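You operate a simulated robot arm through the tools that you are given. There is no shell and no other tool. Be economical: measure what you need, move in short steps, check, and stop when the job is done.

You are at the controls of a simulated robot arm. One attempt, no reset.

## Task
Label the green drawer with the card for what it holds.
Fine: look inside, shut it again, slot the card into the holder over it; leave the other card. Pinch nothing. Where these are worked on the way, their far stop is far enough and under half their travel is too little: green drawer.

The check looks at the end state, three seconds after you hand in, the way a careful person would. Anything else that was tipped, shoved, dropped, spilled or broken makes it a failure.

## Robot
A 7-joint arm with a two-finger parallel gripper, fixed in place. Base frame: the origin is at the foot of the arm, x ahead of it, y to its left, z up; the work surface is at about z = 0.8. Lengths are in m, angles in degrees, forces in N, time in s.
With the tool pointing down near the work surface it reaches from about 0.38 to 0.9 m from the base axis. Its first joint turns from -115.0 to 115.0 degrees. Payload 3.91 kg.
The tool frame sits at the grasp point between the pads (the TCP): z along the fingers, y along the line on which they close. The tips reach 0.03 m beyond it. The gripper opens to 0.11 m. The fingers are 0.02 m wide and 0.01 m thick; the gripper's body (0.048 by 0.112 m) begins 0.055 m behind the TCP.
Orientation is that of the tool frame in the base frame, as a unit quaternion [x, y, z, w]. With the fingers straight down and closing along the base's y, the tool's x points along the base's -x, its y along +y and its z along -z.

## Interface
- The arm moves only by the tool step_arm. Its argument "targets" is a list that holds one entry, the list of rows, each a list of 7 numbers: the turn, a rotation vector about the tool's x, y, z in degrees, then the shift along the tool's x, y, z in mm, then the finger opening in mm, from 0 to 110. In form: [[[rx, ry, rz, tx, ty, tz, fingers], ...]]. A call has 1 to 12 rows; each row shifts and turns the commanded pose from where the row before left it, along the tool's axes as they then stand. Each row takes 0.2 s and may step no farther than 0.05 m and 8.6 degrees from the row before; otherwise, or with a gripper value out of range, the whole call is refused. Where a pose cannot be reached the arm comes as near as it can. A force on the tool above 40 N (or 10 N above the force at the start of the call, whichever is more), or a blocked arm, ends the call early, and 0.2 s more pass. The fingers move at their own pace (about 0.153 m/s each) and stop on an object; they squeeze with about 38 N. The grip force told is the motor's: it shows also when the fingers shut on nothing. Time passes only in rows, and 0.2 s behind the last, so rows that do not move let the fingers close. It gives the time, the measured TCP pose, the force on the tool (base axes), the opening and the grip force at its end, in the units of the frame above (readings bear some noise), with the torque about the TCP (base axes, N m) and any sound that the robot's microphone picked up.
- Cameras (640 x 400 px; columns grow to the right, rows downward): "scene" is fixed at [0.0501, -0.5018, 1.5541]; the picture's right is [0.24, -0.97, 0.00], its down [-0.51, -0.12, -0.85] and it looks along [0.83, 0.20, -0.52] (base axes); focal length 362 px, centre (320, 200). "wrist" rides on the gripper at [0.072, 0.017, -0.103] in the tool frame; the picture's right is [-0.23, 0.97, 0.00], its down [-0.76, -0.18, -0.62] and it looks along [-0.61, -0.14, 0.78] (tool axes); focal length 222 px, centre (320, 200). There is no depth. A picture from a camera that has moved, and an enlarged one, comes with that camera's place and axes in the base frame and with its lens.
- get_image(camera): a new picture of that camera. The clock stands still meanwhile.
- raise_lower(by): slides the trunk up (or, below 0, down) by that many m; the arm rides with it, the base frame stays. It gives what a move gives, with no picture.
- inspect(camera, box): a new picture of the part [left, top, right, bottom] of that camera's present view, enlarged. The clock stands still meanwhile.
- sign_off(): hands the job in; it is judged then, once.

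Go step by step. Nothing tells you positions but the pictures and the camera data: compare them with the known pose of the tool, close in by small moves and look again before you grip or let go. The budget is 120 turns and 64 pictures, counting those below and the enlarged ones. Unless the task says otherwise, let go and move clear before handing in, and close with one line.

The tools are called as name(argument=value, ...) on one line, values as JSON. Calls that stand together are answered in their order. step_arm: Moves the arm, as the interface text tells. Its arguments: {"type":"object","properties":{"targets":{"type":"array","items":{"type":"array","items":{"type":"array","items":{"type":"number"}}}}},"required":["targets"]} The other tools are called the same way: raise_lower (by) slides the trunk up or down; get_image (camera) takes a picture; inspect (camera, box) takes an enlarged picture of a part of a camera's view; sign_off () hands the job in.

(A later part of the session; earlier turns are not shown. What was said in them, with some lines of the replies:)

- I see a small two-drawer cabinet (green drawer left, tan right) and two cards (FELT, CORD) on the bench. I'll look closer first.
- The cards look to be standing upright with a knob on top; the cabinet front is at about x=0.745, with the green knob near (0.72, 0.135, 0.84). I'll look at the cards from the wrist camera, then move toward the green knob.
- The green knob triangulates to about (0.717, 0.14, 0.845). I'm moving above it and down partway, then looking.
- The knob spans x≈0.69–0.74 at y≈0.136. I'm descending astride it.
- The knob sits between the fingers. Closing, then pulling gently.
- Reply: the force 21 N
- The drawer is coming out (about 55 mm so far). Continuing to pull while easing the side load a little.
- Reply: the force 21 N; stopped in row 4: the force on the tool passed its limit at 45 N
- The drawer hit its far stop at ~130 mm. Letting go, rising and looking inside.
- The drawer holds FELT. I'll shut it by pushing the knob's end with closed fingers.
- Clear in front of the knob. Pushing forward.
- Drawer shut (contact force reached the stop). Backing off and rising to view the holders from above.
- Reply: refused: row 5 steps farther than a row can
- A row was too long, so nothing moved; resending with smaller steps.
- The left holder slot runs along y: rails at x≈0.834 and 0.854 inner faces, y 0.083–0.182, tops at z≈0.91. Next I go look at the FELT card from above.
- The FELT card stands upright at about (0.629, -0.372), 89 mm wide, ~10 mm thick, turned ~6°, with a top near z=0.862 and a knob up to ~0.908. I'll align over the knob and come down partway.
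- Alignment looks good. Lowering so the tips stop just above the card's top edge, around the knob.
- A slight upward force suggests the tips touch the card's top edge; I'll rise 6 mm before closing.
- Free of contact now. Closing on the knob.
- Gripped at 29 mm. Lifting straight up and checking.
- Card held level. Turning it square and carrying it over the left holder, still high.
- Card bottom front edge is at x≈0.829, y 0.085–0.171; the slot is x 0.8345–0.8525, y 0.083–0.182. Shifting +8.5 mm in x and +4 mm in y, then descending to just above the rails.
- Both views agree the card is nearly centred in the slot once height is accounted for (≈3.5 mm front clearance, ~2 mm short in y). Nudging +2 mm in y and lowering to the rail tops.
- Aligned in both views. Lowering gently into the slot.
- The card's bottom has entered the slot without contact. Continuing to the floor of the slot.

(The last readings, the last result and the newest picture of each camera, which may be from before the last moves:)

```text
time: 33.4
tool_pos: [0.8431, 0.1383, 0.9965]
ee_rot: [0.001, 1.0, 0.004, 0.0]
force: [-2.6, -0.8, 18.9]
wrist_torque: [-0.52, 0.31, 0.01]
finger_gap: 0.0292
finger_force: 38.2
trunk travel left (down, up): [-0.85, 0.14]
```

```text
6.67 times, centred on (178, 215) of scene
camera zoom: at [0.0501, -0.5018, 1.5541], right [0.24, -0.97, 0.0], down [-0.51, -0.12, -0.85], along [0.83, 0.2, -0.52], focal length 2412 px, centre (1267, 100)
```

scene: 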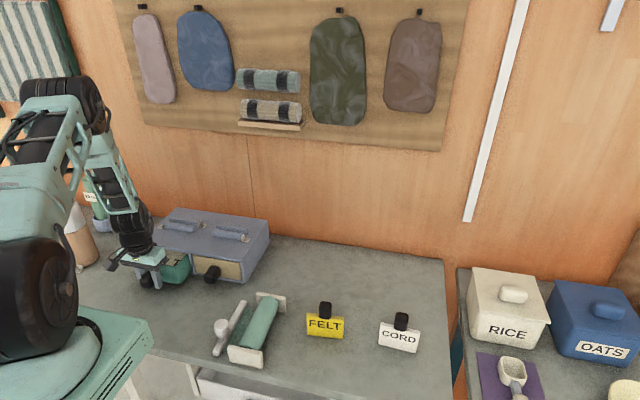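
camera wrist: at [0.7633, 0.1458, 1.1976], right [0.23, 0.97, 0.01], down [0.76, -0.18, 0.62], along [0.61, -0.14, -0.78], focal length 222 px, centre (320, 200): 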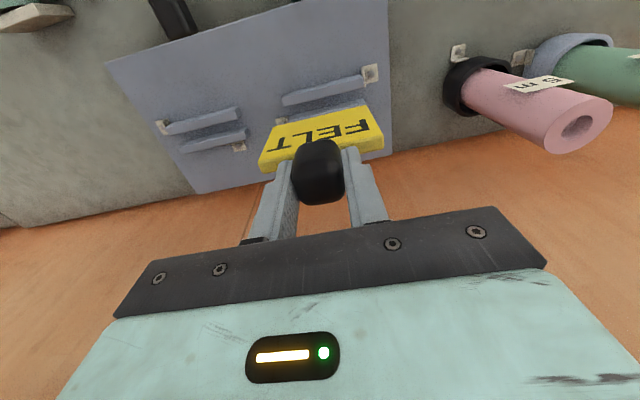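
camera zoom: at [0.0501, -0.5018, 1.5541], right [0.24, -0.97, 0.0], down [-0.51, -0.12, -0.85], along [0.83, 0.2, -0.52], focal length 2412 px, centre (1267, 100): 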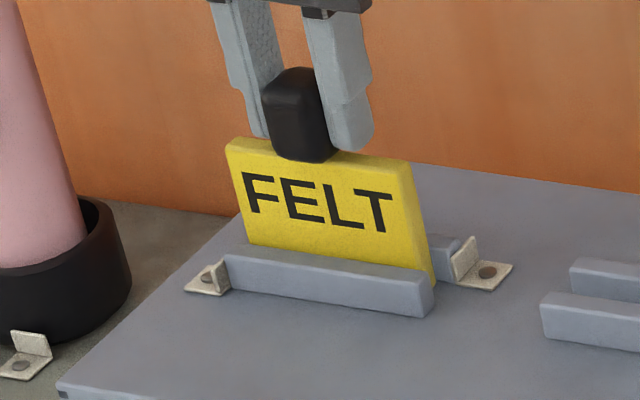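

inspect(camera="scene", box=[160, 210, 208, 240])

inspect(camera="wrist", box=[240, 60, 400, 160])

```text
13.33 times, centred on (184, 225) of scene
camera zoom: at [0.0501, -0.5018, 1.5541], right [0.24, -0.97, 0.0], down [-0.51, -0.12, -0.85], along [0.83, 0.2, -0.52], focal length 4825 px, centre (2133, -133)
```

zoom: 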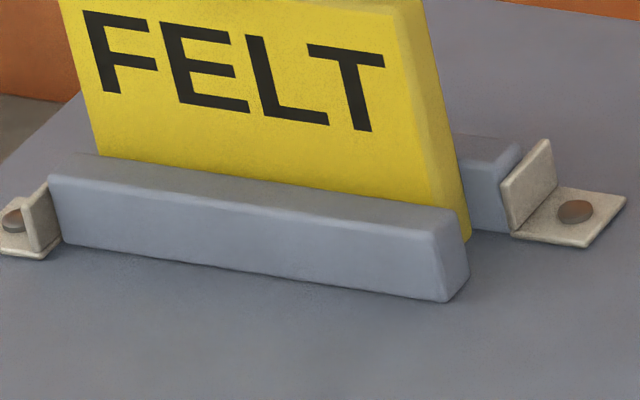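

```text
4.00 times, centred on (320, 110) of wrist
camera zoom: at [0.7712, 0.1535, 1.1006], right [0.23, 0.97, 0.01], down [0.76, -0.18, 0.62], along [0.61, -0.14, -0.78], focal length 888 px, centre (320, 560)
```

zoom: 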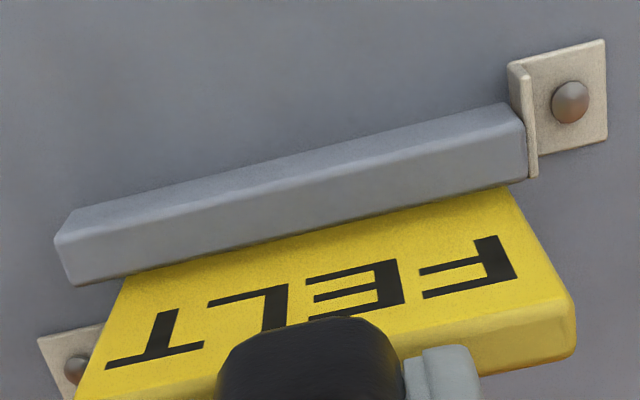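

The card stands on the slot floor between the rails. Easing the downward load and opening the fingers.

step_arm(targets=[[[0, 0, 0, 0, 0, -1.5, 15], [0, 0, 0, 0, 0, 0, 25], [0, 0, 0, 0, 0, 0, 40], [0, 0, 0, 0, 0, 0, 60], [0, 0, 0, 0, 0, 0, 60]]])

inspect(camera="scene", box=[130, 185, 226, 245])

```text
time: 34.6
tool_pos: [0.8439, 0.1363, 0.9958]
ee_rot: [0.0, 1.0, 0.003, -0.001]
force: [0.1, 0.7, 0.8]
wrist_torque: [-0.01, -0.01, -0.02]
finger_gap: 0.0598
finger_force: 0.2
trunk travel left (down, up): [-0.85, 0.14]
```

```text
6.67 times, centred on (178, 215) of scene
camera zoom: at [0.0501, -0.5018, 1.5541], right [0.24, -0.97, 0.0], down [-0.51, -0.12, -0.85], along [0.83, 0.2, -0.52], focal length 2412 px, centre (1267, 100)
```

zoom: 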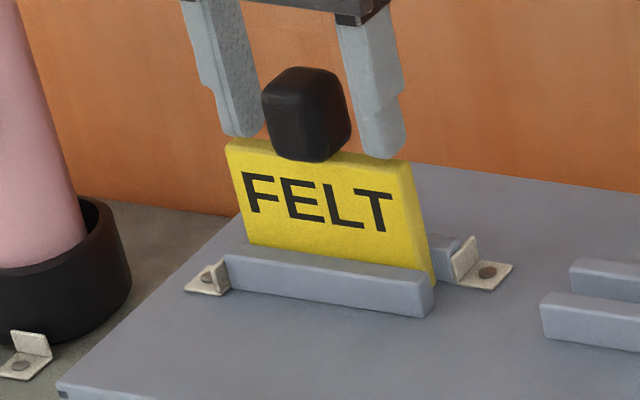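

Released and the card stays upright. Rising straight up and backing away, then a final look.

step_arm(targets=[[[0, 0, 0, 0, 0, -15, 60], [0, 0, 0, 0, 0, -30, 60], [0, 0, 0, 0, 0, -40, 60], [0, 0, 0, 0, 0, -40, 60], [0, 0, 0, 0, 0, -40, 60], [0, 0, 0, 40, 0, 0, 60], [0, 0, 0, 40, 0, 0, 60], [0, 0, 0, 40, 0, 0, 60]]])

get_image(camera="scene")

inspect(camera="scene", box=[120, 190, 290, 296])

get_image(camera="wrist")

```text
time: 36.4
tool_pos: [0.724, 0.1373, 1.1612]
ee_rot: [0.0, 1.0, 0.003, -0.001]
force: [1.2, 0.3, 0.4]
wrist_torque: [0.0, 0.03, -0.03]
finger_gap: 0.0602
finger_force: 0.1
trunk travel left (down, up): [-0.85, 0.14]
```

```text
18 pictures are left
```

scene: 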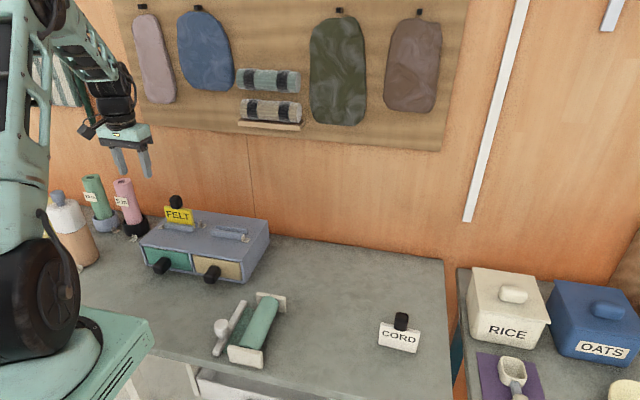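

```text
3.76 times, centred on (205, 243) of scene
camera zoom: at [0.0501, -0.5018, 1.5541], right [0.24, -0.97, 0.0], down [-0.51, -0.12, -0.85], along [0.83, 0.2, -0.52], focal length 1362 px, centre (753, 38)
```

zoom: 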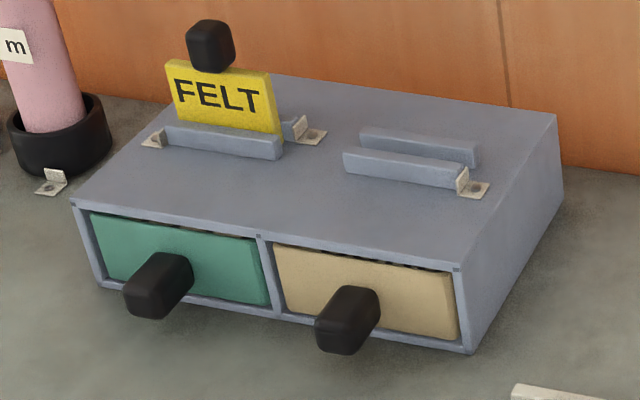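

```text
16 pictures are left
camera wrist: at [0.6507, 0.1539, 1.2643], right [0.23, 0.97, 0.0], down [0.76, -0.18, 0.62], along [0.61, -0.14, -0.78], focal length 222 px, centre (320, 200)
```

wrist: 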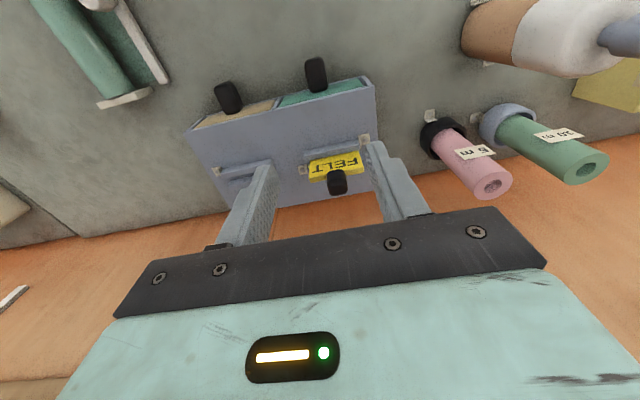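

The green drawer is shut as at the start, FELT stands in the holder over it, and CORD and everything else look undisturbed. Handing in.

sign_off()

```text
The job is handed in.
```

The green drawer holds felt: I pulled it to its far stop to look inside, shut it again, and slotted the FELT card into the holder above it. The CORD card was left untouched.
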